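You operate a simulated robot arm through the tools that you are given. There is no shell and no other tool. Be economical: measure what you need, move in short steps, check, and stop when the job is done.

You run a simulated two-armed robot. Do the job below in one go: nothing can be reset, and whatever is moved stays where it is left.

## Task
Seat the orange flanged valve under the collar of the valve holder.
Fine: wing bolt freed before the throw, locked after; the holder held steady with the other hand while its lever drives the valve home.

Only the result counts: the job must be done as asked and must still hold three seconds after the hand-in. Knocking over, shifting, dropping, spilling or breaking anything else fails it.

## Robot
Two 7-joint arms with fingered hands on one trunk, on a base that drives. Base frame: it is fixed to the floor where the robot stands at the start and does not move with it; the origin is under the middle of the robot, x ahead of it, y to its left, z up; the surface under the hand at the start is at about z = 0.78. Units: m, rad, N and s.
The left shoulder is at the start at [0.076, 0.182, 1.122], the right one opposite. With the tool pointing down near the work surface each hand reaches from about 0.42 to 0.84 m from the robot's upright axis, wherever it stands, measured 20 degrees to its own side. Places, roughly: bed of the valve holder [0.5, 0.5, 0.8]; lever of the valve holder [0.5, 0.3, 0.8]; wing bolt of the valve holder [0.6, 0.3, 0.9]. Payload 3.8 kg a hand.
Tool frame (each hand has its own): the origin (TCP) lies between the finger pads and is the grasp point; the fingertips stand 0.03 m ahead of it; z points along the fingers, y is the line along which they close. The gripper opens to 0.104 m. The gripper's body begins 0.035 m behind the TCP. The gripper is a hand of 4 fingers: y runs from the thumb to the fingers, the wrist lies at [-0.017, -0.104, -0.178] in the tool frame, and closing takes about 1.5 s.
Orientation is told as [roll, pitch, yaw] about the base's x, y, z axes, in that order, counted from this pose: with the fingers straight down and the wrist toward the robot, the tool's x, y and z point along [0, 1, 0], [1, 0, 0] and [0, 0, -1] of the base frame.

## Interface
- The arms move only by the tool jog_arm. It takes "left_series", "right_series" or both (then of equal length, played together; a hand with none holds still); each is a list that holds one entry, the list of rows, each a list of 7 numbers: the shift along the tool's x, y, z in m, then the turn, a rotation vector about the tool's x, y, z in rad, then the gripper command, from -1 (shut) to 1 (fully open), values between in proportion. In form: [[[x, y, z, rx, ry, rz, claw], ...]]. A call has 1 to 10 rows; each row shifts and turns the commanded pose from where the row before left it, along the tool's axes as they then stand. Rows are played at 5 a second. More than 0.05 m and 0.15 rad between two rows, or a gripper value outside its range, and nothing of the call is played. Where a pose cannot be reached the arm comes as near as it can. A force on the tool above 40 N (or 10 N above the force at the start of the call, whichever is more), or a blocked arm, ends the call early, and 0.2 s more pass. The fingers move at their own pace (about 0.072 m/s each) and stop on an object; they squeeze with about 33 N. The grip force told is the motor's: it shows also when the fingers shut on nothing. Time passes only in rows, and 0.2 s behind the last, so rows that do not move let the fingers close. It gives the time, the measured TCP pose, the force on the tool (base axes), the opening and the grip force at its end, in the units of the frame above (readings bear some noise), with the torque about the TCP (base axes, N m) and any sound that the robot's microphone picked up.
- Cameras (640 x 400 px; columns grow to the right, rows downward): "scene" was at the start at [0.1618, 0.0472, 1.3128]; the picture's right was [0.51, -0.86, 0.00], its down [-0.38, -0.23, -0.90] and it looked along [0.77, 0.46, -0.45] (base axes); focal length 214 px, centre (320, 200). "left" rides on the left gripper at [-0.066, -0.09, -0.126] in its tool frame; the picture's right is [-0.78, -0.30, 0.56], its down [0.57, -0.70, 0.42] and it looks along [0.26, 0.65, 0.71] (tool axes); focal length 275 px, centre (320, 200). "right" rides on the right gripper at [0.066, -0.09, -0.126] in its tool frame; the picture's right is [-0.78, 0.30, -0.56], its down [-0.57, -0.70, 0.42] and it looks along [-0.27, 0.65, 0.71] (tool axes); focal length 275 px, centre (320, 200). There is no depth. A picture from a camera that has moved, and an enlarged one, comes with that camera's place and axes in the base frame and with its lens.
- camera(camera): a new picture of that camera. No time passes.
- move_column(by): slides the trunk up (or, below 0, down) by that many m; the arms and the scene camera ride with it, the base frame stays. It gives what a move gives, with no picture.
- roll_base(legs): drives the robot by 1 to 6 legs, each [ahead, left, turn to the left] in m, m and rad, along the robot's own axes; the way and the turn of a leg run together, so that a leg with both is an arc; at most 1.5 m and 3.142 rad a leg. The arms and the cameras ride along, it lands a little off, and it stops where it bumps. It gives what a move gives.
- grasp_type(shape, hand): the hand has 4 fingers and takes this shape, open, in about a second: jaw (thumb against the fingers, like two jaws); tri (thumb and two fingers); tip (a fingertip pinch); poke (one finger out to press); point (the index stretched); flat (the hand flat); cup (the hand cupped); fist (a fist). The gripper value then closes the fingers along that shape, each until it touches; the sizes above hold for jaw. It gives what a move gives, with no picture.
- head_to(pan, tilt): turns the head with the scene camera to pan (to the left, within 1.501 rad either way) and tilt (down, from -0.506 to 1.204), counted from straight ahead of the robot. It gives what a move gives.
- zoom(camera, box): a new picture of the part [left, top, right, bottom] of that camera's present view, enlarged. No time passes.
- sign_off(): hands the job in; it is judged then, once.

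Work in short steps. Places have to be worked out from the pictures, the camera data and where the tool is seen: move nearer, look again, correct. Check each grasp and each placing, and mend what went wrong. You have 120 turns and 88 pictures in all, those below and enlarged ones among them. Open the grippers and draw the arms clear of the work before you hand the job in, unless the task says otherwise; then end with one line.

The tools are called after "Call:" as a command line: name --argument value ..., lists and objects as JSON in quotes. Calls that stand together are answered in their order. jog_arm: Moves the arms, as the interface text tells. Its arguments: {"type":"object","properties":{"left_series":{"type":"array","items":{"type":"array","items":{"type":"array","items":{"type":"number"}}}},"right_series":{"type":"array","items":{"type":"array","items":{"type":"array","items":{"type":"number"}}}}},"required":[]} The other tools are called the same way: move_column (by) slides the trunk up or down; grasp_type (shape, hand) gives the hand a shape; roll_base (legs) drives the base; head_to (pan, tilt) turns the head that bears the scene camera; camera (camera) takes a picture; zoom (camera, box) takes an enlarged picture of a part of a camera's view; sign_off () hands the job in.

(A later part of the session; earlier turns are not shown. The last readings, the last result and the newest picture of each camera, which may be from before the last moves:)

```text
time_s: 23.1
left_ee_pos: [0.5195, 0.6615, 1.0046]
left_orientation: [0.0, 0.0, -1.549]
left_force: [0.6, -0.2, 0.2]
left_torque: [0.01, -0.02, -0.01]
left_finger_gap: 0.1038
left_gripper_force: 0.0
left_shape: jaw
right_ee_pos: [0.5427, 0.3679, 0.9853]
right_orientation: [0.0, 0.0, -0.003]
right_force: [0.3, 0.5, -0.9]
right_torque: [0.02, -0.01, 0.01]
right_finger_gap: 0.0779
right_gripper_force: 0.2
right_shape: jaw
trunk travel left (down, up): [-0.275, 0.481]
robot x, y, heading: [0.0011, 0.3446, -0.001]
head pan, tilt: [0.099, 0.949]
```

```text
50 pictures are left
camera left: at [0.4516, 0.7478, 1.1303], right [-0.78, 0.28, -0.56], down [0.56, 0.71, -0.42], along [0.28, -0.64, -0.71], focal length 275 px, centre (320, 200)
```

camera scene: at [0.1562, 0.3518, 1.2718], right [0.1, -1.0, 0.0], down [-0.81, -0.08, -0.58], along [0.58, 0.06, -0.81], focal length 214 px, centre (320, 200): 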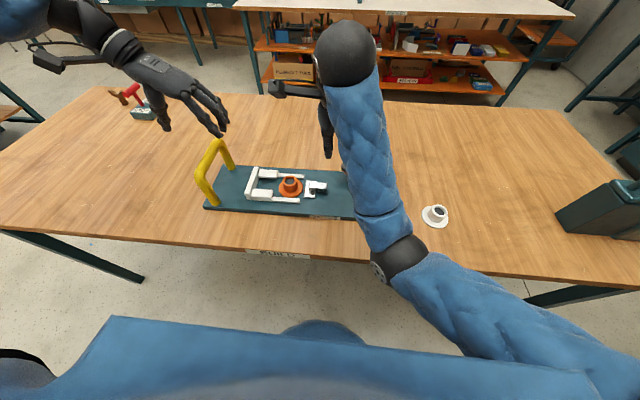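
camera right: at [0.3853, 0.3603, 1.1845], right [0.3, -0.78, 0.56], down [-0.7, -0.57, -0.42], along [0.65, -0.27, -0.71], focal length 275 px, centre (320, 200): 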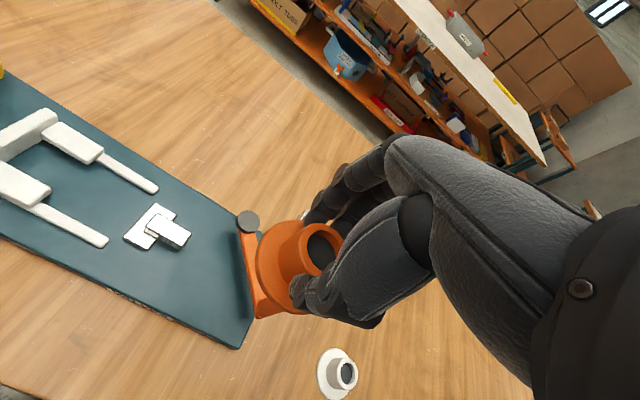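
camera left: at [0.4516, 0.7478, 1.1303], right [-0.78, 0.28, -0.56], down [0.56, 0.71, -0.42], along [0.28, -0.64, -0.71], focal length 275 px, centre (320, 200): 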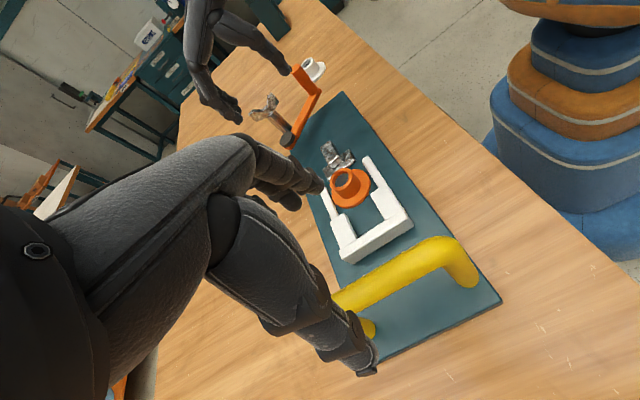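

The bar is centred between thumb and fingers. I lower to TCP z≈.893 and close on the handle.

Call:
jog_arm --left_series '[[[0, 0.003, 0.04, 0, 0, 0, 1], [0, 0, 0.04, 0, 0, 0, 1], [0, 0, 0.031, 0, 0, 0, 1], [0, 0, 0, 0, 0, 0, -1], [0, 0, 0, 0, 0, 0, -1], [0, 0, 0, 0, 0, 0, -1], [0, 0, 0, 0, 0, 0, -1], [0, 0, 0, 0, 0, 0, -1], [0, 0, 0, 0, 0, 0, -1], [0, 0, 0, 0, 0, 0, -1]]]'

Call:
zoom --camera "scene" --box '[150, 80, 390, 240]'

Call:
camera --camera "left"

```text
time_s: 25.3
left_ee_pos: [0.5204, 0.6597, 0.8921]
left_orientation: [-0.003, 0.0, -1.551]
left_force: [0.3, 2.8, -0.5]
left_torque: [-0.07, 0.0, 0.09]
left_finger_gap: 0.0032
left_gripper_force: 33.1
left_shape: jaw
right_ee_pos: [0.5431, 0.3678, 0.9846]
right_orientation: [0.001, 0.001, -0.002]
right_force: [-0.4, -0.3, -0.9]
right_torque: [-0.01, 0.01, 0.01]
right_finger_gap: 0.0779
right_gripper_force: 0.1
right_shape: jaw
trunk travel left (down, up): [-0.275, 0.481]
robot x, y, heading: [0.0002, 0.3433, -0.003]
head pan, tilt: [0.099, 0.949]
```

```text
2.50 times, centred on (270, 160) of scene
camera zoom: at [0.1561, 0.3523, 1.2718], right [0.1, -1.0, 0.0], down [-0.81, -0.08, -0.58], along [0.58, 0.06, -0.81], focal length 536 px, centre (445, 300)
```

zoom: 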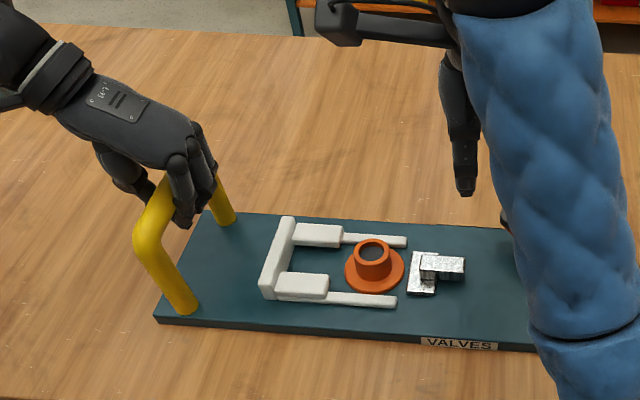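

```text
48 pictures are left
camera left: at [0.4518, 0.7446, 1.0182], right [-0.78, 0.28, -0.56], down [0.56, 0.71, -0.43], along [0.28, -0.64, -0.71], focal length 275 px, centre (320, 200)
```

left: 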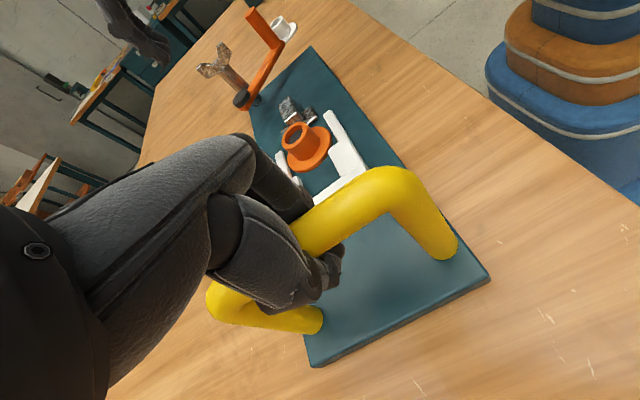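

The left hand is wrapped round the handle. Next I bring the right hand above the wing bolt and look at it.

Call:
jog_arm --right_series '[[[-0.03, 0.005, -0.01, 0, 0, 0, 0.5], [-0.03, 0.005, -0.01, 0, 0, 0, 0.5], [-0.03, 0.005, -0.01, 0, 0, 0, 0.5], [-0.02, 0.005, 0, 0, 0, 0, 0.5], [0, 0, 0, 0, 0, 0, 0.5]]]'

Call:
camera --camera "right"

Call:
zoom --camera "scene" --box '[230, 80, 470, 240]'

```text
time_s: 26.5
left_ee_pos: [0.5198, 0.6578, 0.8926]
left_orientation: [0.002, 0.0, -1.548]
left_force: [0.3, 1.3, -0.1]
left_torque: [-0.04, 0.0, 0.05]
left_finger_gap: 0.0032
left_gripper_force: 33.4
left_shape: jaw
right_ee_pos: [0.5743, 0.2616, 1.0061]
right_orientation: [-0.001, 0.001, -0.002]
right_force: [0.3, 0.3, -0.4]
right_torque: [-0.02, -0.02, 0.01]
right_finger_gap: 0.0776
right_gripper_force: 0.1
right_shape: jaw
right hand out of reach, approached as far as the arm can: row 1, 2, 3
trunk travel left (down, up): [-0.275, 0.481]
robot x, y, heading: [-0.003, 0.3457, 0.001]
head pan, tilt: [0.099, 0.949]
```

```text
47 pictures are left
camera right: at [0.4854, 0.327, 1.1311], right [0.3, -0.78, 0.56], down [-0.7, -0.57, -0.42], along [0.65, -0.27, -0.71], focal length 275 px, centre (320, 200)
```

right: 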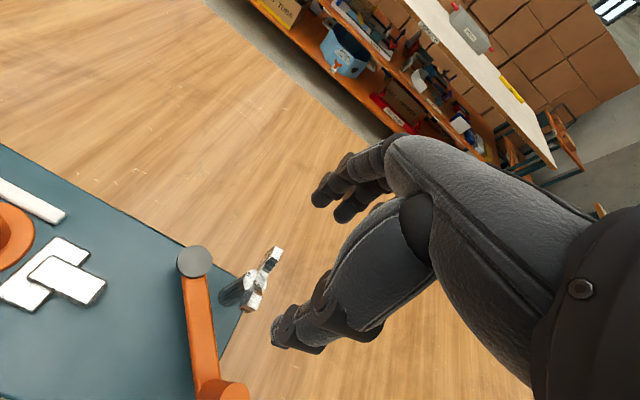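

```text
2.50 times, centred on (350, 160) of scene
camera zoom: at [0.1562, 0.3521, 1.2718], right [0.1, -1.0, 0.0], down [-0.81, -0.08, -0.58], along [0.58, 0.06, -0.81], focal length 536 px, centre (245, 300)
```

zoom: 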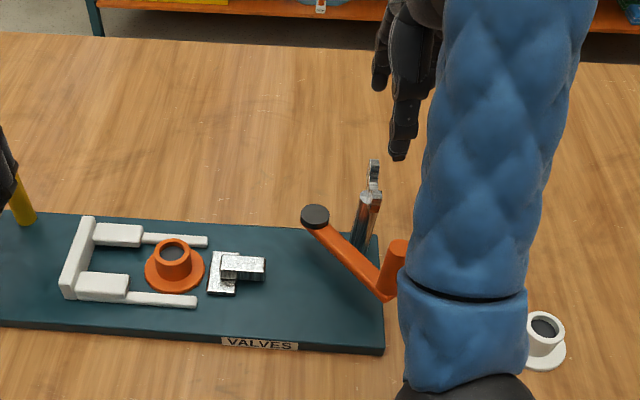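

I zoom the right camera on the wing bolt to see which way its wings lie.

Call:
zoom --camera "right" --box '[160, 210, 320, 350]'

Call:
zoom --camera "left" --box '[160, 0, 340, 130]'

```text
2.86 times, centred on (240, 280) of right
camera zoom: at [0.4854, 0.327, 1.1311], right [0.3, -0.78, 0.56], down [-0.7, -0.57, -0.42], along [0.65, -0.27, -0.71], focal length 786 px, centre (549, -29)
```

zoom: 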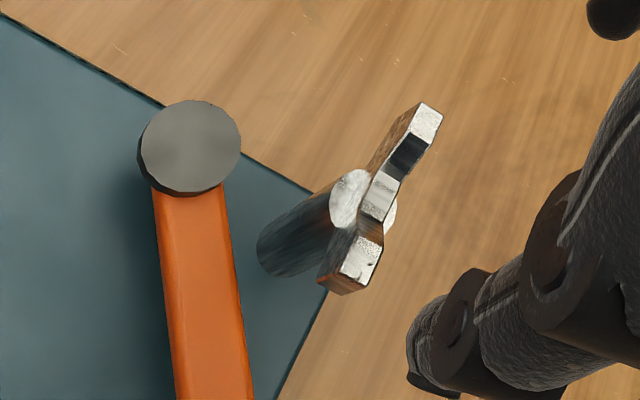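

```text
3.08 times, centred on (250, 65) of left
camera zoom: at [0.452, 0.7443, 1.0185], right [-0.78, 0.28, -0.56], down [0.56, 0.71, -0.43], along [0.28, -0.64, -0.71], focal length 847 px, centre (535, 615)
```

zoom: 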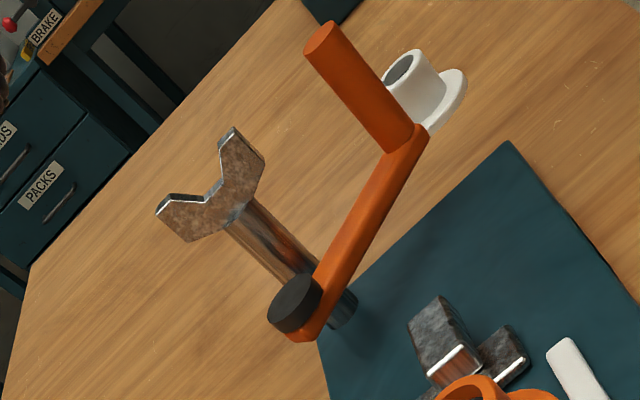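

The wings lie along x, centred near (.578,.263) with tips at z≈.908 and about 50 mm across. To twist the bolt I need the fingers closing across y, so I yaw the right hand toward −90°; the ccw loosening stroke can then end near 0.

Call:
jog_arm --right_series '[[[0, 0, -0.02, 0, 0, 0.15, 0.5], [0, 0, 0, 0, 0, 0.15, 0.5], [0, 0, 0, 0, 0, 0.15, 0.5], [0, 0, 0, 0, 0, 0.15, 0.5], [0, 0, 0, 0, 0, 0.15, 0.5], [0, 0, 0, 0, 0, 0.15, 0.5], [0, 0, 0, 0, 0, 0.15, 0.5], [0, 0, 0, 0, 0, 0.15, 0.5], [0, 0, 0, 0, 0, 0.15, 0.5], [0, 0, 0, 0, 0, 0.1, 0.5]]]'

```text
time_s: 28.7
left_ee_pos: [0.5208, 0.6582, 0.8921]
left_orientation: [0.001, 0.0, -1.55]
left_force: [0.9, 0.8, 0.1]
left_torque: [-0.07, 0.02, 0.08]
left_finger_gap: 0.0032
left_gripper_force: 33.1
left_shape: jaw
right_ee_pos: [0.6664, 0.235, 0.9705]
right_orientation: [-0.002, 0.001, -1.454]
right_force: [-1.4, 0.4, 0.0]
right_torque: [-0.01, 0.0, -0.01]
right_finger_gap: 0.0778
right_gripper_force: 0.1
right_shape: jaw
right hand out of reach, approached as far as the arm can: row 1, 2, 3, 4, 5, 6, 7, 8, 9
trunk travel left (down, up): [-0.275, 0.481]
robot x, y, heading: [0.0024, 0.3452, -0.003]
head pan, tilt: [0.099, 0.949]
```

The yaw was reached but the position drifted to x .67. I hold for two rows to see whether it settles onto the commanded pose.

Call:
jog_arm --right_series '[[[0, 0, 0, 0, 0, 0, 0.5], [0, 0, 0, 0, 0, 0, 0.5]]]'

Call:
camera --camera "scene"

```text
time_s: 29.3
left_ee_pos: [0.5195, 0.6575, 0.8927]
left_orientation: [-0.001, 0.0, -1.552]
left_force: [0.5, 0.2, 0.0]
left_torque: [-0.02, 0.0, 0.04]
left_finger_gap: 0.0032
left_gripper_force: 32.9
left_shape: jaw
right_ee_pos: [0.6658, 0.2346, 0.9703]
right_orientation: [-0.001, 0.0, -1.452]
right_force: [0.1, 0.5, 0.7]
right_torque: [0.0, -0.04, 0.04]
right_finger_gap: 0.0777
right_gripper_force: 0.1
right_shape: jaw
trunk travel left (down, up): [-0.275, 0.481]
robot x, y, heading: [0.0035, 0.3445, 0.0]
head pan, tilt: [0.099, 0.949]
```

```text
43 pictures are left
camera scene: at [0.1562, 0.3521, 1.2718], right [0.1, -1.0, 0.0], down [-0.81, -0.08, -0.58], along [0.58, 0.06, -0.81], focal length 214 px, centre (320, 200)
```

scene: 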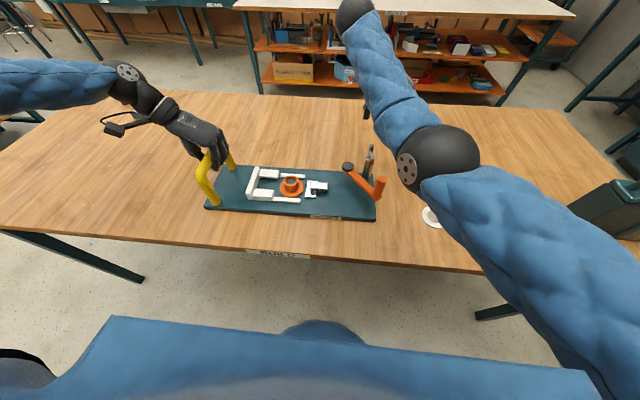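

The hand settled at (.666,.235) with the yaw achieved. I try shifting it back over the bolt in this orientation.

Call:
jog_arm --right_series '[[[-0.03, -0.013, 0, 0, 0, 0, 0.3], [-0.03, -0.013, 0, 0, 0, 0, 0.3], [-0.024, -0.012, 0, 0, 0, 0, 0.3], [0, 0, 0, 0, 0, 0, 0.3]]]'

```text
time_s: 30.3
left_ee_pos: [0.5217, 0.6581, 0.8923]
left_orientation: [0.002, 0.001, -1.551]
left_force: [0.0, -0.1, 0.3]
left_torque: [-0.03, -0.03, 0.07]
left_finger_gap: 0.0034
left_gripper_force: 33.4
left_shape: jaw
right_ee_pos: [0.663, 0.2436, 0.9574]
right_orientation: [0.001, 0.001, -1.451]
right_force: [0.7, -0.3, -0.5]
right_torque: [0.0, -0.03, 0.02]
right_finger_gap: 0.0679
right_gripper_force: 0.2
right_shape: jaw
right hand out of reach, approached as far as the arm can: row 1, 2, 3
trunk travel left (down, up): [-0.275, 0.481]
robot x, y, heading: [-0.0028, 0.3422, -0.003]
head pan, tilt: [0.099, 0.949]
```

In this orientation the right arm cannot come any closer to the body. I release the handle, raise both hands, and back the base 0.13 m (and 0.05 m left) for more room.

Call:
jog_arm --left_series '[[[0, 0, 0, 0, 0, 0, 1], [0, 0, 0, 0, 0, 0, 1], [0, 0, 0, 0, 0, 0, 1], [0, 0, 0, 0, 0, 0, 1], [0, 0, 0, 0, 0, 0, 1], [0, 0, -0.04, 0, 0, 0, 1], [0, 0, -0.05, 0, 0, 0, 1], [0, 0, -0.05, 0, 0, 0, 1]]]' --right_series '[[[0, 0, 0, 0, 0, 0, 0.3], [0, 0, 0, 0, 0, 0, 0.3], [0, 0, 0, 0, 0, 0, 0.3], [0, 0, 0, 0, 0, 0, 0.3], [0, 0, 0, 0, 0, 0, 0.3], [0, 0, -0.02, 0, 0, 0, 0.3], [0, 0, -0.03, 0, 0, 0, 0.3], [0, 0, -0.03, 0, 0, 0, 0.3]]]'

Call:
camera --camera "scene"

```text
time_s: 32.1
left_ee_pos: [0.5166, 0.656, 1.0349]
left_orientation: [0.0, 0.0, -1.55]
left_force: [0.7, 0.1, 0.1]
left_torque: [0.01, 0.0, 0.0]
left_finger_gap: 0.1036
left_gripper_force: 0.1
left_shape: jaw
right_ee_pos: [0.6659, 0.2457, 1.0369]
right_orientation: [0.001, 0.0, -1.452]
right_force: [0.4, -0.6, 0.4]
right_torque: [0.03, 0.03, 0.0]
right_finger_gap: 0.068
right_gripper_force: 0.1
right_shape: jaw
right hand out of reach, approached as far as the arm can: row 6
trunk travel left (down, up): [-0.275, 0.481]
robot x, y, heading: [-0.0002, 0.3432, -0.005]
head pan, tilt: [0.099, 0.949]
```

```text
42 pictures are left
camera scene: at [0.1547, 0.351, 1.2721], right [0.1, -1.0, 0.0], down [-0.81, -0.08, -0.58], along [0.58, 0.06, -0.81], focal length 214 px, centre (320, 200)
```

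scene: 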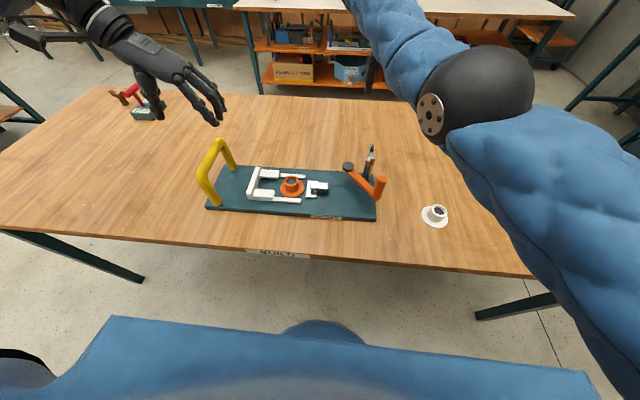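

Both hands are well above everything and the holder looks unmoved. I drive back now.

Call:
roll_base --legs '[[-0.13, 0.05, 0]]'

Call:
jog_arm --right_series '[[[0, 0, 0, 0, 0, 0, 0.3]]]'

```text
time_s: 33.4
left_ee_pos: [0.389, 0.709, 1.034]
left_orientation: [0.001, 0.002, -1.551]
left_force: [0.4, 0.8, -0.6]
left_torque: [-0.03, -0.03, 0.02]
left_finger_gap: 0.1038
left_gripper_force: 0.0
left_shape: jaw
right_ee_pos: [0.5364, 0.2972, 1.0374]
right_orientation: [0.0, -0.002, -1.45]
right_force: [0.2, 0.5, 0.8]
right_torque: [0.04, 0.0, -0.03]
right_finger_gap: 0.0679
right_gripper_force: 0.0
right_shape: jaw
trunk travel left (down, up): [-0.275, 0.481]
robot x, y, heading: [-0.1279, 0.394, 0.006]
head pan, tilt: [0.099, 0.949]
```

```text
time_s: 33.8
left_ee_pos: [0.3903, 0.7094, 1.0335]
left_orientation: [0.0, 0.001, -1.55]
left_force: [0.7, 0.1, -0.1]
left_torque: [0.0, 0.0, 0.0]
left_finger_gap: 0.1037
left_gripper_force: 0.0
left_shape: jaw
right_ee_pos: [0.5386, 0.2955, 1.0371]
right_orientation: [0.0, 0.001, -1.452]
right_force: [0.9, -0.2, 0.2]
right_torque: [0.0, 0.0, -0.03]
right_finger_gap: 0.0679
right_gripper_force: 0.0
right_shape: jaw
trunk travel left (down, up): [-0.275, 0.481]
robot x, y, heading: [-0.1292, 0.3953, -0.003]
head pan, tilt: [0.099, 0.949]
```

I regrasp the handle with the left hand and move the right hand above the bolt.

Call:
jog_arm --left_series '[[[0.043, 0.017, 0, 0, 0, 0, 1], [0.043, 0.017, 0, 0, 0, 0, 1], [0.043, 0.017, 0, 0, 0, 0, 1], [0, 0, 0, 0, 0, 0, 1], [0, 0, 0.03, 0, 0, 0, 1]]]' --right_series '[[[0.0175, 0.0185, 0, 0, 0, 0, 0.3], [0.0175, 0.0185, 0, 0, 0, 0, 0.3], [0, 0, 0, 0, 0, 0, 0.3], [0, 0, 0, 0, 0, 0, 0.3], [0, 0, 0.03, 0, 0, 0, 0.3]]]'

Call:
camera --camera "right"

Call:
camera --camera "left"

```text
time_s: 35.0
left_ee_pos: [0.5084, 0.6613, 1.001]
left_orientation: [0.0, -0.002, -1.55]
left_force: [0.4, 0.4, 0.3]
left_torque: [-0.02, -0.01, -0.01]
left_finger_gap: 0.1037
left_gripper_force: 0.0
left_shape: jaw
left hand out of reach, approached as far as the arm can: row 3
right_ee_pos: [0.5532, 0.2677, 1.0016]
right_orientation: [-0.002, 0.001, -1.449]
right_force: [0.6, 0.2, -0.5]
right_torque: [0.0, 0.0, 0.0]
right_finger_gap: 0.0677
right_gripper_force: 0.0
right_shape: jaw
right hand out of reach, approached as far as the arm can: row 1, 2
trunk travel left (down, up): [-0.275, 0.481]
robot x, y, heading: [-0.1247, 0.3941, -0.003]
head pan, tilt: [0.099, 0.949]
```

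```text
41 pictures are left
camera right: at [0.6072, 0.3654, 1.1267], right [-0.73, -0.39, 0.56], down [-0.65, 0.63, -0.42], along [-0.19, -0.68, -0.71], focal length 275 px, centre (320, 200)
```

right: 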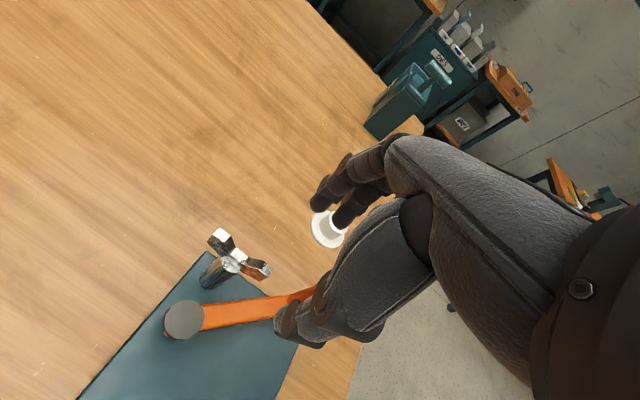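

```text
40 pictures are left
camera left: at [0.4413, 0.7482, 1.127], right [-0.78, 0.28, -0.56], down [0.56, 0.71, -0.43], along [0.28, -0.64, -0.71], focal length 275 px, centre (320, 200)
```

left: 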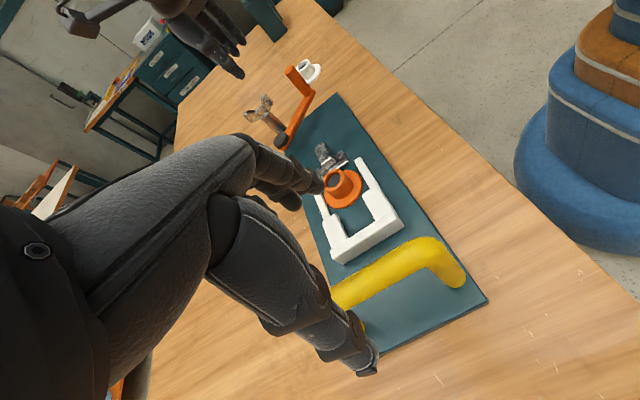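

The right arm's reachable band at this yaw is narrow, around 0.66–0.68 m ahead of the robot. I drive forward 0.04 m so the bolt falls inside it; both hands are still raised clear.

Call:
roll_base --legs '[[0.04, 0, 0]]'

Call:
jog_arm --right_series '[[[-0.008, 0.006, 0.01, 0, 0, 0, 0.3], [0, 0, 0.02, 0, 0, 0, 0.3], [0, 0, 0, 0, 0, 0, 0.3]]]'

```text
time_s: 35.9
left_ee_pos: [0.5509, 0.6621, 1.0003]
left_orientation: [-0.004, 0.001, -1.549]
left_force: [1.3, 0.1, -0.4]
left_torque: [0.01, 0.03, -0.05]
left_finger_gap: 0.1038
left_gripper_force: 0.1
left_shape: jaw
right_ee_pos: [0.5939, 0.2689, 1.0001]
right_orientation: [-0.004, -0.001, -1.45]
right_force: [0.1, -0.7, 0.2]
right_torque: [0.0, 0.02, -0.04]
right_finger_gap: 0.068
right_gripper_force: 0.1
right_shape: jaw
trunk travel left (down, up): [-0.275, 0.481]
robot x, y, heading: [-0.0879, 0.3986, -0.005]
head pan, tilt: [0.099, 0.949]
```

```text
time_s: 36.7
left_ee_pos: [0.5486, 0.6621, 1.0028]
left_orientation: [0.0, 0.0, -1.551]
left_force: [0.5, 0.5, 0.8]
left_torque: [0.0, -0.01, 0.0]
left_finger_gap: 0.1036
left_gripper_force: 0.0
left_shape: jaw
right_ee_pos: [0.5852, 0.2627, 0.9732]
right_orientation: [0.0, 0.0, -1.449]
right_force: [0.0, 0.1, -0.1]
right_torque: [0.01, 0.03, 0.0]
right_finger_gap: 0.068
right_gripper_force: 0.1
right_shape: jaw
trunk travel left (down, up): [-0.275, 0.481]
robot x, y, heading: [-0.0899, 0.3931, -0.0]
head pan, tilt: [0.099, 0.949]
```

Now it is reachable without complaint. I regrasp the handle with the left hand and set the right hand at (.578,.263), then look at the bolt.

Call:
jog_arm --left_series '[[[-0.028, 0.003, 0.02, 0, 0, 0, 1], [0, 0, 0.045, 0, 0, 0, 1], [0, 0, 0.045, 0, 0, 0, 1], [0, 0, 0, 0, 0, 0, -1], [0, 0, 0, 0, 0, 0, -1], [0, 0, 0, 0, 0, 0, -1], [0, 0, 0, 0, 0, 0, -1], [0, 0, 0, 0, 0, 0, -1], [0, 0, 0, 0, 0, 0, -1], [0, 0, 0, 0, 0, 0, -1]]]' --right_series '[[[-0.007, 0, 0, 0, 0, 0, 0.3], [0, 0, 0, 0, 0, 0, 0.3], [0, 0, 0, 0, 0, 0, 0.3], [0, 0, 0, 0, 0, 0, 0.3], [0, 0, 0, 0, 0, 0, 0.3], [0, 0, 0, 0, 0, 0, 0.3], [0, 0, 0, 0, 0, 0, 0.3], [0, 0, 0, 0, 0, 0, 0.3], [0, 0, 0, 0, 0, 0, 0.3], [0, 0, 0, 0, 0, 0, 0.3]]]'

Call:
camera --camera "right"

Call:
camera --camera "left"

```text
time_s: 38.9
left_ee_pos: [0.5208, 0.6592, 0.8917]
left_orientation: [-0.002, 0.001, -1.547]
left_force: [0.1, 2.9, -0.6]
left_torque: [-0.05, -0.01, 0.03]
left_finger_gap: 0.0
left_gripper_force: 33.4
left_shape: jaw
right_ee_pos: [0.5777, 0.2615, 0.9704]
right_orientation: [-0.001, 0.002, -1.449]
right_force: [-0.3, -0.4, 0.5]
right_torque: [0.02, -0.01, 0.01]
right_finger_gap: 0.0679
right_gripper_force: 0.1
right_shape: jaw
trunk travel left (down, up): [-0.275, 0.481]
robot x, y, heading: [-0.0846, 0.3952, 0.003]
head pan, tilt: [0.099, 0.949]
```

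```text
39 pictures are left
camera right: at [0.6332, 0.359, 1.097], right [-0.73, -0.39, 0.56], down [-0.65, 0.63, -0.42], along [-0.18, -0.68, -0.71], focal length 275 px, centre (320, 200)
```

right: 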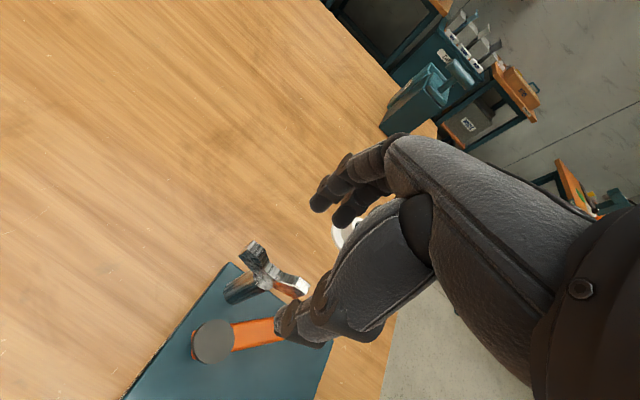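

```text
38 pictures are left
camera left: at [0.4529, 0.7455, 1.016], right [-0.78, 0.28, -0.56], down [0.56, 0.71, -0.43], along [0.28, -0.64, -0.71], focal length 275 px, centre (320, 200)
```

left: 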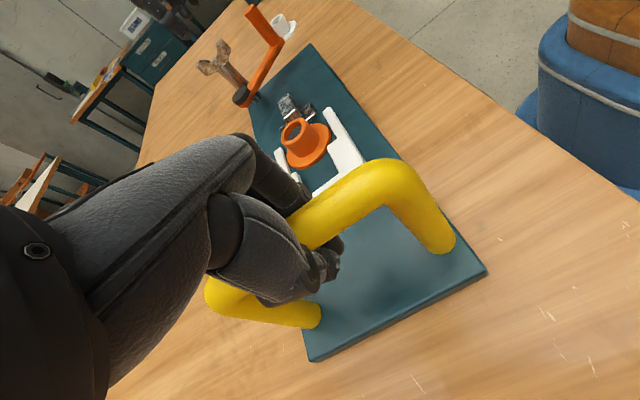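

Recomputed, the wing centre is at about (.582,.262), right under the hand. I descend to TCP z≈.905 and close on the wing.

Call:
jog_arm --right_series '[[[0.004, 0, 0.03, 0, 0, 0, 0.3], [0, 0, 0.02, 0, 0, 0, 0.3], [0, 0, 0.015, 0, 0, 0, 0.3], [0, 0, 0, 0, 0, 0, 0.3]]]'

Call:
camera --camera "right"

```text
time_s: 39.9
left_ee_pos: [0.5209, 0.6593, 0.8906]
left_orientation: [-0.001, 0.0, -1.549]
left_force: [0.2, 0.8, -0.8]
left_torque: [-0.07, -0.05, 0.06]
left_finger_gap: 0.0
left_gripper_force: 32.2
left_shape: jaw
right_ee_pos: [0.5826, 0.2626, 0.9082]
right_orientation: [-0.001, -0.002, -1.449]
right_force: [0.0, -0.3, -0.6]
right_torque: [-0.01, -0.04, -0.01]
right_finger_gap: 0.068
right_gripper_force: 0.1
right_shape: jaw
trunk travel left (down, up): [-0.275, 0.481]
robot x, y, heading: [-0.0845, 0.3979, 0.001]
head pan, tilt: [0.099, 0.949]
```

```text
37 pictures are left
camera right: at [0.6379, 0.3601, 1.0334], right [-0.73, -0.39, 0.56], down [-0.65, 0.63, -0.42], along [-0.18, -0.68, -0.71], focal length 275 px, centre (320, 200)
```

right: 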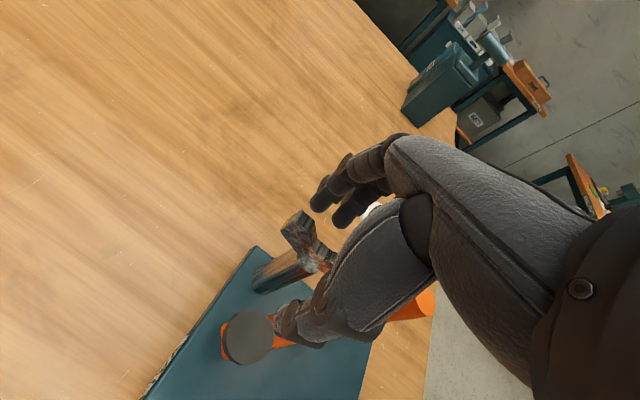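

The wing lies between thumb and fingers. I close the hand on it.

Call:
jog_arm --right_series '[[[0, 0, 0, 0, 0, 0, -1], [0, 0, 0, 0, 0, 0, -1], [0, 0, 0, 0, 0, 0, -1], [0, 0, 0, 0, 0, 0, -1], [0, 0, 0, 0, 0, 0, -1], [0, 0, 0, 0, 0, 0, -1]]]'

Call:
zoom --camera "right" --box '[200, 130, 440, 380]'

```text
time_s: 41.3
left_ee_pos: [0.5217, 0.6578, 0.8907]
left_orientation: [-0.002, 0.001, -1.55]
left_force: [-0.6, 2.3, 0.1]
left_torque: [-0.1, -0.04, 0.05]
left_finger_gap: 0.0
left_gripper_force: 32.8
left_shape: jaw
right_ee_pos: [0.5818, 0.263, 0.9085]
right_orientation: [-0.002, 0.0, -1.451]
right_force: [-1.2, -2.4, 0.0]
right_torque: [-0.18, 0.01, 0.05]
right_finger_gap: 0.007
right_gripper_force: 32.4
right_shape: jaw
trunk travel left (down, up): [-0.275, 0.481]
robot x, y, heading: [-0.0866, 0.3945, -0.0]
head pan, tilt: [0.099, 0.949]
```

```text
1.60 times, centred on (320, 255) of right
camera zoom: at [0.6379, 0.3597, 1.0333], right [-0.73, -0.39, 0.56], down [-0.65, 0.63, -0.42], along [-0.19, -0.68, -0.71], focal length 440 px, centre (320, 112)
```

zoom: 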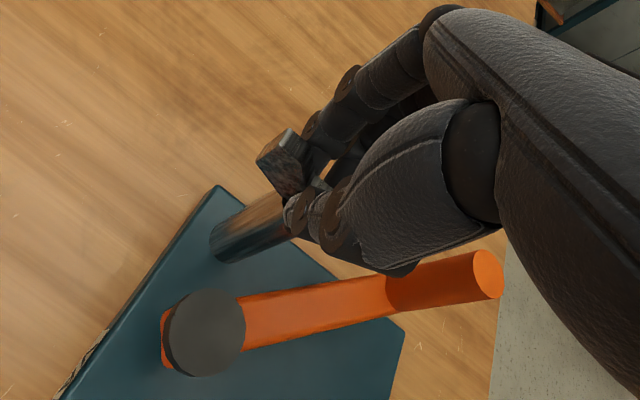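

The wing is gripped at 7 mm thickness. I twist counter-clockwise in small steps and watch the torque.

Call:
jog_arm --right_series '[[[0, 0, 0, 0, 0, -0.08, -1], [0, 0, 0, 0, 0, -0.08, -1], [0, 0, 0, 0, 0, -0.08, -1], [0, 0, 0, 0, 0, -0.08, -1], [0, 0, 0, 0, 0, 0, -1]]]'

Call:
zoom --camera "right" --box '[200, 130, 440, 380]'

```text
time_s: 42.5
left_ee_pos: [0.5211, 0.6585, 0.8909]
left_orientation: [-0.002, 0.0, -1.55]
left_force: [0.3, -0.3, -0.3]
left_torque: [-0.07, -0.01, 0.06]
left_finger_gap: 0.0
left_gripper_force: 32.8
left_shape: jaw
right_ee_pos: [0.581, 0.2625, 0.9071]
right_orientation: [-0.001, 0.001, -1.128]
right_force: [-1.4, 1.5, 2.0]
right_torque: [-0.11, 0.02, -0.02]
right_finger_gap: 0.0072
right_gripper_force: 33.0
right_shape: jaw
trunk travel left (down, up): [-0.275, 0.481]
robot x, y, heading: [-0.0867, 0.3969, 0.003]
head pan, tilt: [0.099, 0.949]
```

```text
1.60 times, centred on (320, 255) of right
camera zoom: at [0.6032, 0.3718, 1.0333], right [-0.57, -0.6, 0.56], down [-0.82, 0.39, -0.42], along [0.04, -0.7, -0.71], focal length 440 px, centre (320, 112)
```

zoom: 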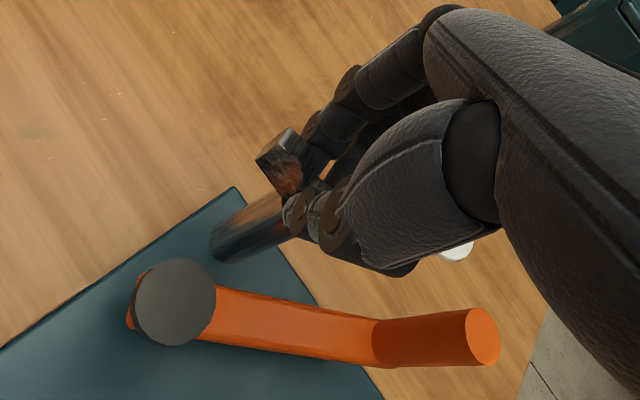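

The wing turns with the hand at low torque, so it loosens counter-clockwise. I continue the stroke.

Call:
jog_arm --right_series '[[[0, 0, 0, 0, 0, -0.1, -1], [0, 0, 0, 0, 0, -0.1, -1], [0, 0, 0, 0, 0, -0.1, -1], [0, 0, 0, 0, 0, -0.1, -1], [0, 0, 0, 0, 0, -0.1, -1], [0, 0, 0, 0, 0, -0.1, -1], [0, 0, 0, 0, 0, -0.1, -1], [0, 0, 0, 0, 0, -0.1, -1], [0, 0, 0, 0, 0, 0, -1]]]'

Call:
zoom --camera "right" --box '[200, 130, 440, 380]'

```text
time_s: 44.5
left_ee_pos: [0.5215, 0.6592, 0.8901]
left_orientation: [0.0, -0.001, -1.549]
left_force: [-0.1, 1.0, 0.3]
left_torque: [-0.06, -0.01, 0.06]
left_finger_gap: 0.0
left_gripper_force: 33.2
left_shape: jaw
right_ee_pos: [0.5804, 0.2628, 0.9084]
right_orientation: [0.0, -0.003, -0.328]
right_force: [-2.1, -2.8, 6.5]
right_torque: [-0.18, -0.08, -0.01]
right_finger_gap: 0.0071
right_gripper_force: 33.3
right_shape: jaw
trunk travel left (down, up): [-0.275, 0.481]
robot x, y, heading: [-0.0865, 0.3957, -0.004]
head pan, tilt: [0.099, 0.949]
```

```text
1.60 times, centred on (320, 255) of right
camera zoom: at [0.5178, 0.353, 1.0329], right [0.03, -0.83, 0.56], down [-0.85, -0.32, -0.43], along [0.53, -0.46, -0.71], focal length 440 px, centre (320, 112)
```

zoom: 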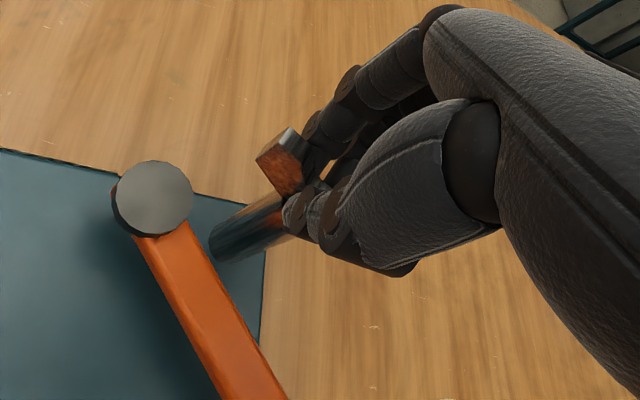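

It has turned about 64° and is pushing up, as a screw rises. I turn further while letting the hand rise slightly.

Call:
jog_arm --right_series '[[[0, 0, -0.001, 0, 0, -0.1, -1], [0, 0, 0, 0, 0, -0.1, -1], [0, 0, -0.001, 0, 0, -0.1, -1], [0, 0, 0, 0, 0, -0.1, -1], [0, 0, -0.001, 0, 0, -0.1, -1], [0, 0, 0, 0, 0, -0.1, -1], [0, 0, 0, 0, 0, -0.1, -1], [0, 0, 0, 0, 0, 0, -1]]]'

Call:
zoom --camera "right" --box '[200, 130, 440, 380]'

```text
time_s: 46.3
left_ee_pos: [0.5222, 0.6594, 0.8913]
left_orientation: [-0.003, 0.003, -1.548]
left_force: [-3.1, 12.6, -0.5]
left_torque: [-0.12, -0.03, -0.01]
left_finger_gap: 0.0
left_gripper_force: 32.8
left_shape: jaw
right_ee_pos: [0.5817, 0.2592, 0.9082]
right_orientation: [-0.002, 0.003, 0.37]
right_force: [3.7, -12.5, 0.0]
right_torque: [-0.34, -0.17, -0.36]
right_finger_gap: 0.0069
right_gripper_force: 33.4
right_shape: jaw
trunk travel left (down, up): [-0.275, 0.481]
robot x, y, heading: [-0.0874, 0.3952, -0.002]
head pan, tilt: [0.099, 0.949]
```

```text
1.60 times, centred on (320, 255) of right
camera zoom: at [0.4749, 0.2889, 1.035], right [0.56, -0.62, 0.56], down [-0.45, -0.79, -0.42], along [0.7, -0.02, -0.71], focal length 440 px, centre (320, 112)
```

zoom: 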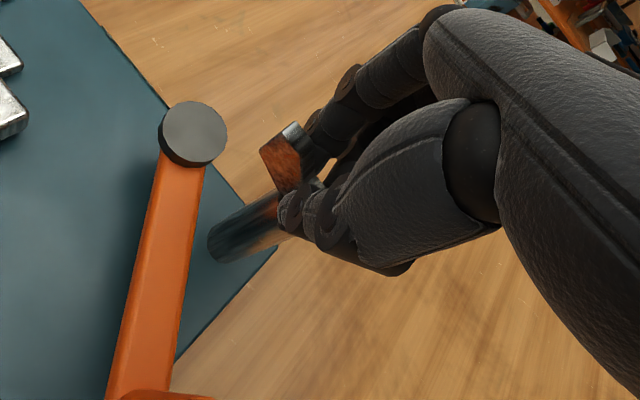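

A torque of 0.36 N·m with side force means the bolt has reached its open stop, so it is freed. I relax slightly, open the hand and lift off.

Call:
jog_arm --right_series '[[[0, 0, 0, 0, 0, 0.1, -1], [0, 0, 0, 0, 0, 0.05, -1], [0, 0, 0, 0, 0, 0, 0.4], [0, 0, 0, 0, 0, 0, 0.4], [0, 0, 0, 0, 0, 0, 0.4], [0, 0, 0, 0, 0, 0, 0.4], [0, 0, -0.03, 0, 0, 0, 0.4], [0, 0, -0.04, 0, 0, 0, 0.4], [0, 0, -0.03, 0, 0, 0, 0.4]]]'

Call:
camera --camera "right"

Call:
zoom --camera "left" --box '[180, 0, 380, 180]'

```text
time_s: 48.3
left_ee_pos: [0.5213, 0.6588, 0.8902]
left_orientation: [-0.002, 0.002, -1.548]
left_force: [0.4, -1.6, -0.1]
left_torque: [0.0, -0.01, 0.07]
left_finger_gap: 0.0
left_gripper_force: 33.3
left_shape: jaw
right_ee_pos: [0.5822, 0.2631, 1.0103]
right_orientation: [0.0, 0.002, 0.22]
right_force: [0.3, 0.3, -0.1]
right_torque: [0.01, -0.02, 0.02]
right_finger_gap: 0.0724
right_gripper_force: 0.0
right_shape: jaw
trunk travel left (down, up): [-0.275, 0.481]
robot x, y, heading: [-0.0893, 0.3957, -0.002]
head pan, tilt: [0.099, 0.949]
```

```text
32 pictures are left
camera right: at [0.4792, 0.3072, 1.1359], right [0.46, -0.69, 0.56], down [-0.56, -0.71, -0.42], along [0.69, -0.12, -0.72], focal length 275 px, centre (320, 200)
```

right: 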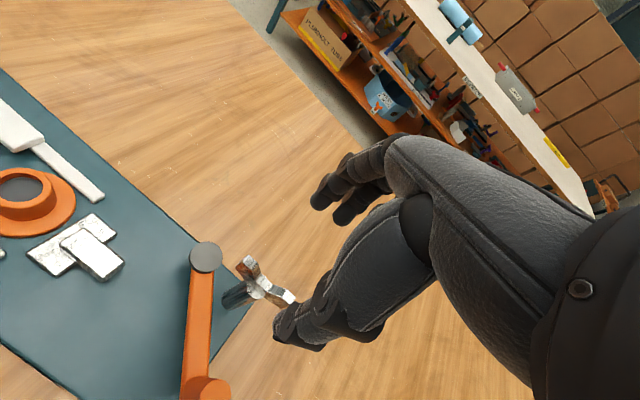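

```text
2.22 times, centred on (280, 90) of left
camera zoom: at [0.4531, 0.7449, 1.0165], right [-0.78, 0.28, -0.56], down [0.56, 0.71, -0.43], along [0.28, -0.64, -0.71], focal length 612 px, centre (409, 444)
```

zoom: 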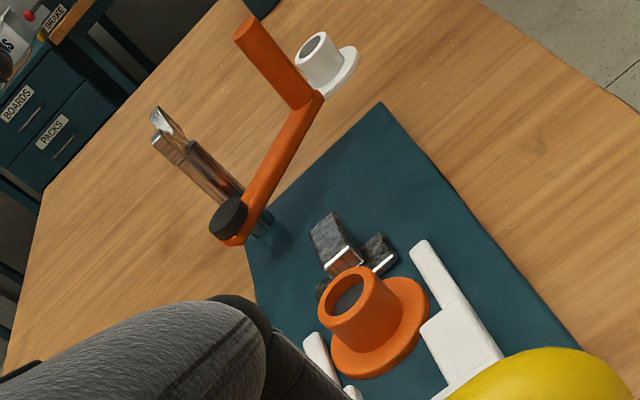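

The wings now lie along y, so the bolt is open. For the lever I want the closing axis along the knob's travel, so I yaw the right hand to about +90° (outboard) and move it over the knob.

Call:
jog_arm --right_series '[[[0, -0.02, 0, 0, 0, -0.15, 0.4], [0, -0.02, 0, 0, 0, -0.15, 0.4], [0, -0.02, 0, 0, 0, -0.15, 0.4], [0, 0, 0, 0, 0, -0.15, 0.4], [0, 0, 0, 0, 0, -0.15, 0.4], [0, 0, 0, 0, 0, -0.15, 0.4], [0, 0, 0, 0, 0, -0.15, 0.4], [0, 0, 0, 0, 0, -0.15, 0.4], [0, 0, 0, 0, 0, -0.15, 0.4], [0, 0, 0, 0, 0, 0, 0.4]]]'

```text
time_s: 50.5
left_ee_pos: [0.5226, 0.6593, 0.8898]
left_orientation: [-0.003, 0.0, -1.551]
left_force: [-0.4, 0.7, -0.8]
left_torque: [-0.01, 0.0, 0.06]
left_finger_gap: 0.0
left_gripper_force: 33.0
left_shape: jaw
right_ee_pos: [0.5268, 0.2405, 1.0113]
right_orientation: [0.0, 0.0, 1.57]
right_force: [0.2, 0.2, -0.7]
right_torque: [0.01, -0.01, -0.04]
right_finger_gap: 0.0724
right_gripper_force: 0.1
right_shape: jaw
trunk travel left (down, up): [-0.275, 0.481]
robot x, y, heading: [-0.0864, 0.3981, 0.001]
head pan, tilt: [0.099, 0.949]
```

The yaw is reached. I move over the knob at (.494,.241), lower to z .96 and look.

Call:
jog_arm --right_series '[[[0.033, 0, 0.02, 0, 0, 0, 0.4], [0, 0, 0.03, 0, 0, 0, 0.4], [0, 0, 0, 0, 0, 0, 0.4]]]'

Call:
camera --camera "right"

Call:
zoom --camera "scene" --box '[220, 80, 420, 230]'

```text
time_s: 51.3
left_ee_pos: [0.5219, 0.6586, 0.8906]
left_orientation: [-0.001, 0.0, -1.551]
left_force: [0.0, 0.5, 0.4]
left_torque: [-0.01, -0.04, 0.05]
left_finger_gap: 0.0001
left_gripper_force: 33.3
left_shape: jaw
right_ee_pos: [0.4924, 0.2395, 0.9594]
right_orientation: [0.002, -0.001, 1.569]
right_force: [0.7, 0.2, -0.3]
right_torque: [0.0, -0.01, 0.0]
right_finger_gap: 0.0724
right_gripper_force: 0.0
right_shape: jaw
trunk travel left (down, up): [-0.275, 0.481]
robot x, y, heading: [-0.0861, 0.3962, -0.001]
head pan, tilt: [0.099, 0.949]
```

```text
30 pictures are left
camera right: at [0.4274, 0.1491, 1.0856], right [0.78, 0.3, 0.56], down [0.57, -0.7, -0.42], along [0.26, 0.65, -0.71], focal length 275 px, centre (320, 200)
```

right: 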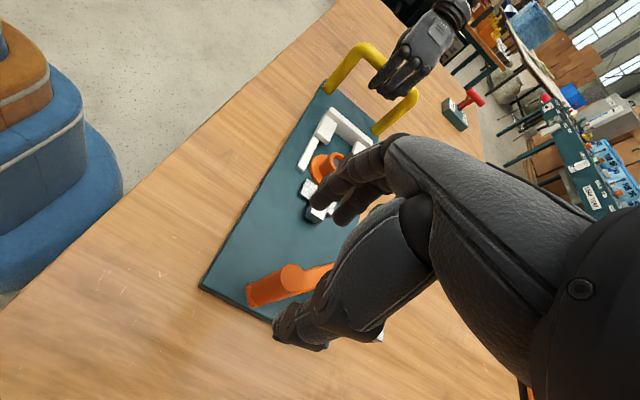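

```text
2.67 times, centred on (320, 155) of scene
camera zoom: at [0.0691, 0.4028, 1.2718], right [0.1, -0.99, 0.0], down [-0.81, -0.08, -0.58], along [0.58, 0.06, -0.81], focal length 572 px, centre (320, 320)
```

zoom: 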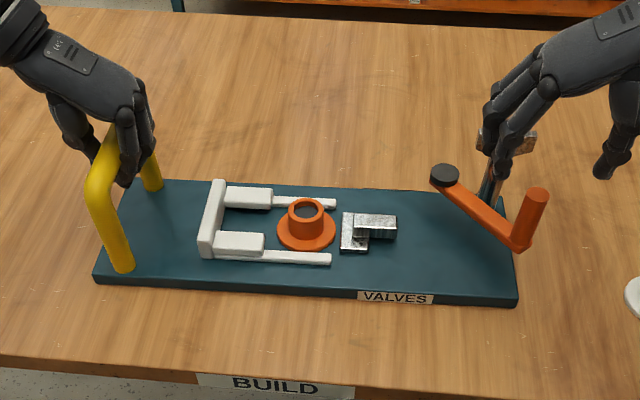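

The knob is at (.498,.239), right under the hand. I lower to z≈.893 and close around it.

Call:
jog_arm --right_series '[[[-0.005, 0, 0.03, 0, 0, 0, 0.4], [0, 0, 0.036, 0, 0, 0, 0.4], [0, 0, 0, 0, 0, 0, 0.4], [0, 0, 0, 0, 0, 0, -1], [0, 0, 0, 0, 0, 0, -1], [0, 0, 0, 0, 0, 0, -1], [0, 0, 0, 0, 0, 0, -1], [0, 0, 0, 0, 0, 0, -1]]]'

Call:
zoom --camera "scene" --box '[220, 80, 420, 230]'

```text
time_s: 53.1
left_ee_pos: [0.5214, 0.6587, 0.8895]
left_orientation: [-0.001, 0.001, -1.549]
left_force: [0.3, 2.4, 0.3]
left_torque: [0.01, 0.03, 0.06]
left_finger_gap: 0.0
left_gripper_force: 33.4
left_shape: jaw
right_ee_pos: [0.4989, 0.2402, 0.893]
right_orientation: [0.0, 0.0, 1.569]
right_force: [-1.5, -1.7, -0.7]
right_torque: [0.02, 0.06, -0.03]
right_finger_gap: 0.0136
right_gripper_force: 32.8
right_shape: jaw
trunk travel left (down, up): [-0.275, 0.481]
robot x, y, heading: [-0.0874, 0.3919, 0.001]
head pan, tilt: [0.099, 0.949]
```

```text
2.67 times, centred on (320, 155) of scene
camera zoom: at [0.0692, 0.4027, 1.2717], right [0.1, -0.99, 0.0], down [-0.81, -0.08, -0.58], along [0.58, 0.06, -0.81], focal length 572 px, centre (320, 320)
```

zoom: 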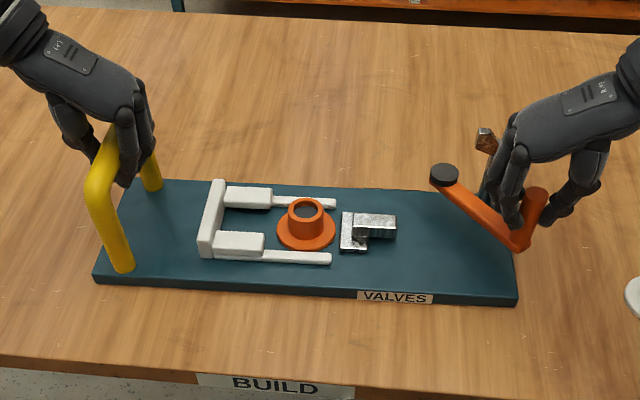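

The knob is held. I swing it clockwise about the pivot (.577,.315), turning the hand with the lever, starting with three 8° steps.

Call:
jog_arm --right_series '[[[0.0096, 0.0117, 0, 0, 0, 0.1396, -1], [0.0096, 0.0117, 0, 0, 0, 0.1396, -1], [0.0096, 0.0117, 0, 0, 0, 0.1396, -1], [0, 0, 0, 0, 0, 0, -1]]]'

Call:
zoom --camera "scene" --box '[220, 80, 420, 230]'

```text
time_s: 54.1
left_ee_pos: [0.5216, 0.6584, 0.8892]
left_orientation: [-0.002, -0.001, -1.55]
left_force: [0.5, 5.7, -1.3]
left_torque: [-0.06, 0.01, 0.04]
left_finger_gap: 0.0001
left_gripper_force: 33.0
left_shape: jaw
right_ee_pos: [0.4742, 0.2805, 0.8927]
right_orientation: [0.002, 0.002, 1.15]
right_force: [-1.1, -5.4, -0.4]
right_torque: [-0.08, 0.07, -0.05]
right_finger_gap: 0.0137
right_gripper_force: 33.1
right_shape: jaw
trunk travel left (down, up): [-0.275, 0.481]
robot x, y, heading: [-0.0845, 0.3954, -0.001]
head pan, tilt: [0.099, 0.949]
```

```text
2.67 times, centred on (320, 155) of scene
camera zoom: at [0.0691, 0.4029, 1.2717], right [0.1, -0.99, 0.0], down [-0.81, -0.08, -0.58], along [0.58, 0.06, -0.81], focal length 572 px, centre (320, 320)
```

zoom: 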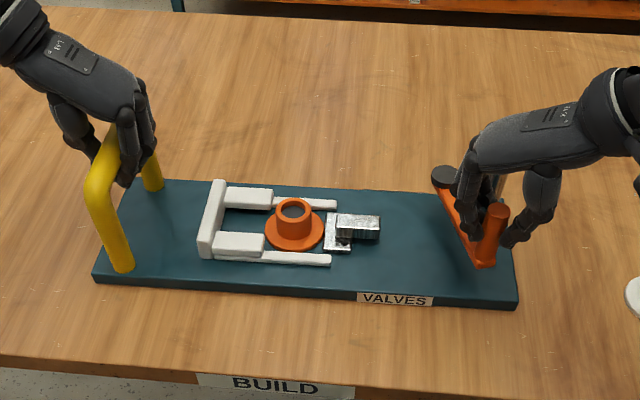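

The pusher and valve advance together toward the collar, with only about 5 N on each hand. I continue the swing.

Call:
jog_arm --right_series '[[[0.0096, 0.0117, 0, 0, 0, 0.1396, -1], [0.0096, 0.0117, 0, 0, 0, 0.1396, -1], [0.0096, 0.0117, 0, 0, 0, 0.1396, -1], [0.0096, 0.0117, 0, 0, 0, 0.1396, -1], [0, 0, 0, 0, 0, 0, -1]]]'

Call:
zoom --camera "scene" --box '[220, 80, 420, 230]'

```text
time_s: 55.3
left_ee_pos: [0.5222, 0.6565, 0.8905]
left_orientation: [0.0, -0.003, -1.55]
left_force: [-0.2, 2.9, 0.5]
left_torque: [0.0, -0.02, 0.01]
left_finger_gap: 0.0
left_gripper_force: 32.6
left_shape: jaw
right_ee_pos: [0.4707, 0.3394, 0.8956]
right_orientation: [0.002, 0.0, 0.592]
right_force: [0.2, -2.7, 0.2]
right_torque: [-0.06, -0.05, -0.05]
right_finger_gap: 0.0134
right_gripper_force: 32.8
right_shape: jaw
trunk travel left (down, up): [-0.275, 0.481]
robot x, y, heading: [-0.0874, 0.3969, -0.001]
head pan, tilt: [0.099, 0.949]
```

```text
2.67 times, centred on (320, 155) of scene
camera zoom: at [0.0693, 0.4027, 1.2717], right [0.1, -0.99, 0.0], down [-0.81, -0.08, -0.58], along [0.58, 0.06, -0.81], focal length 572 px, centre (320, 320)
```

zoom: 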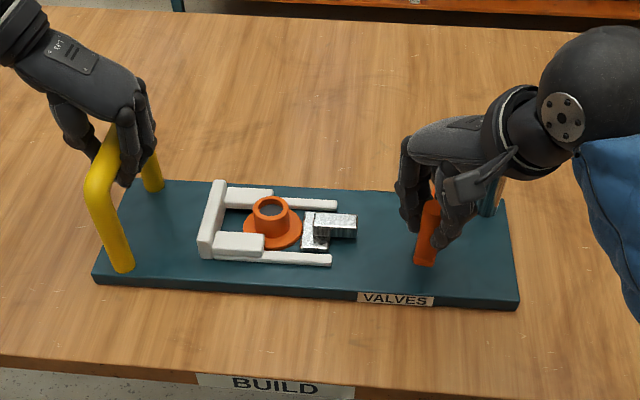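

The flange is sliding under the pads. I keep swinging, since the travel should end when the valve meets the back bar.

Call:
jog_arm --right_series '[[[0.0096, 0.0117, 0, 0, 0, 0.1396, -1], [0.0096, 0.0117, 0, 0, 0, 0.1396, -1], [0.0096, 0.0117, 0, 0, 0, 0.1396, -1], [0, 0, 0, 0, 0, 0, -1]]]'

Call:
zoom --camera "scene" --box '[220, 80, 420, 230]'

```text
time_s: 56.3
left_ee_pos: [0.5212, 0.6579, 0.8901]
left_orientation: [0.0, -0.002, -1.55]
left_force: [1.3, 5.5, 0.0]
left_torque: [-0.08, -0.02, 0.01]
left_finger_gap: 0.0
left_gripper_force: 32.9
left_shape: jaw
right_ee_pos: [0.4915, 0.3799, 0.8942]
right_orientation: [0.001, 0.001, 0.174]
right_force: [0.5, -4.8, -0.2]
right_torque: [-0.11, -0.07, -0.04]
right_finger_gap: 0.0133
right_gripper_force: 32.7
right_shape: jaw
trunk travel left (down, up): [-0.275, 0.481]
robot x, y, heading: [-0.0901, 0.3919, -0.004]
head pan, tilt: [0.099, 0.949]
```

```text
2.67 times, centred on (320, 155) of scene
camera zoom: at [0.0694, 0.4026, 1.2717], right [0.1, -0.99, 0.0], down [-0.81, -0.08, -0.58], along [0.58, 0.06, -0.81], focal length 572 px, centre (320, 320)
```

zoom: 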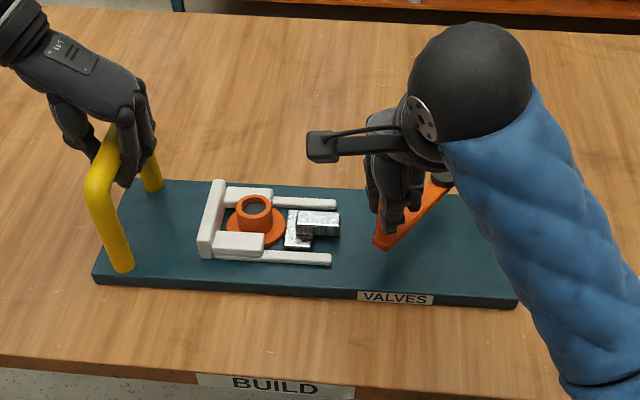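

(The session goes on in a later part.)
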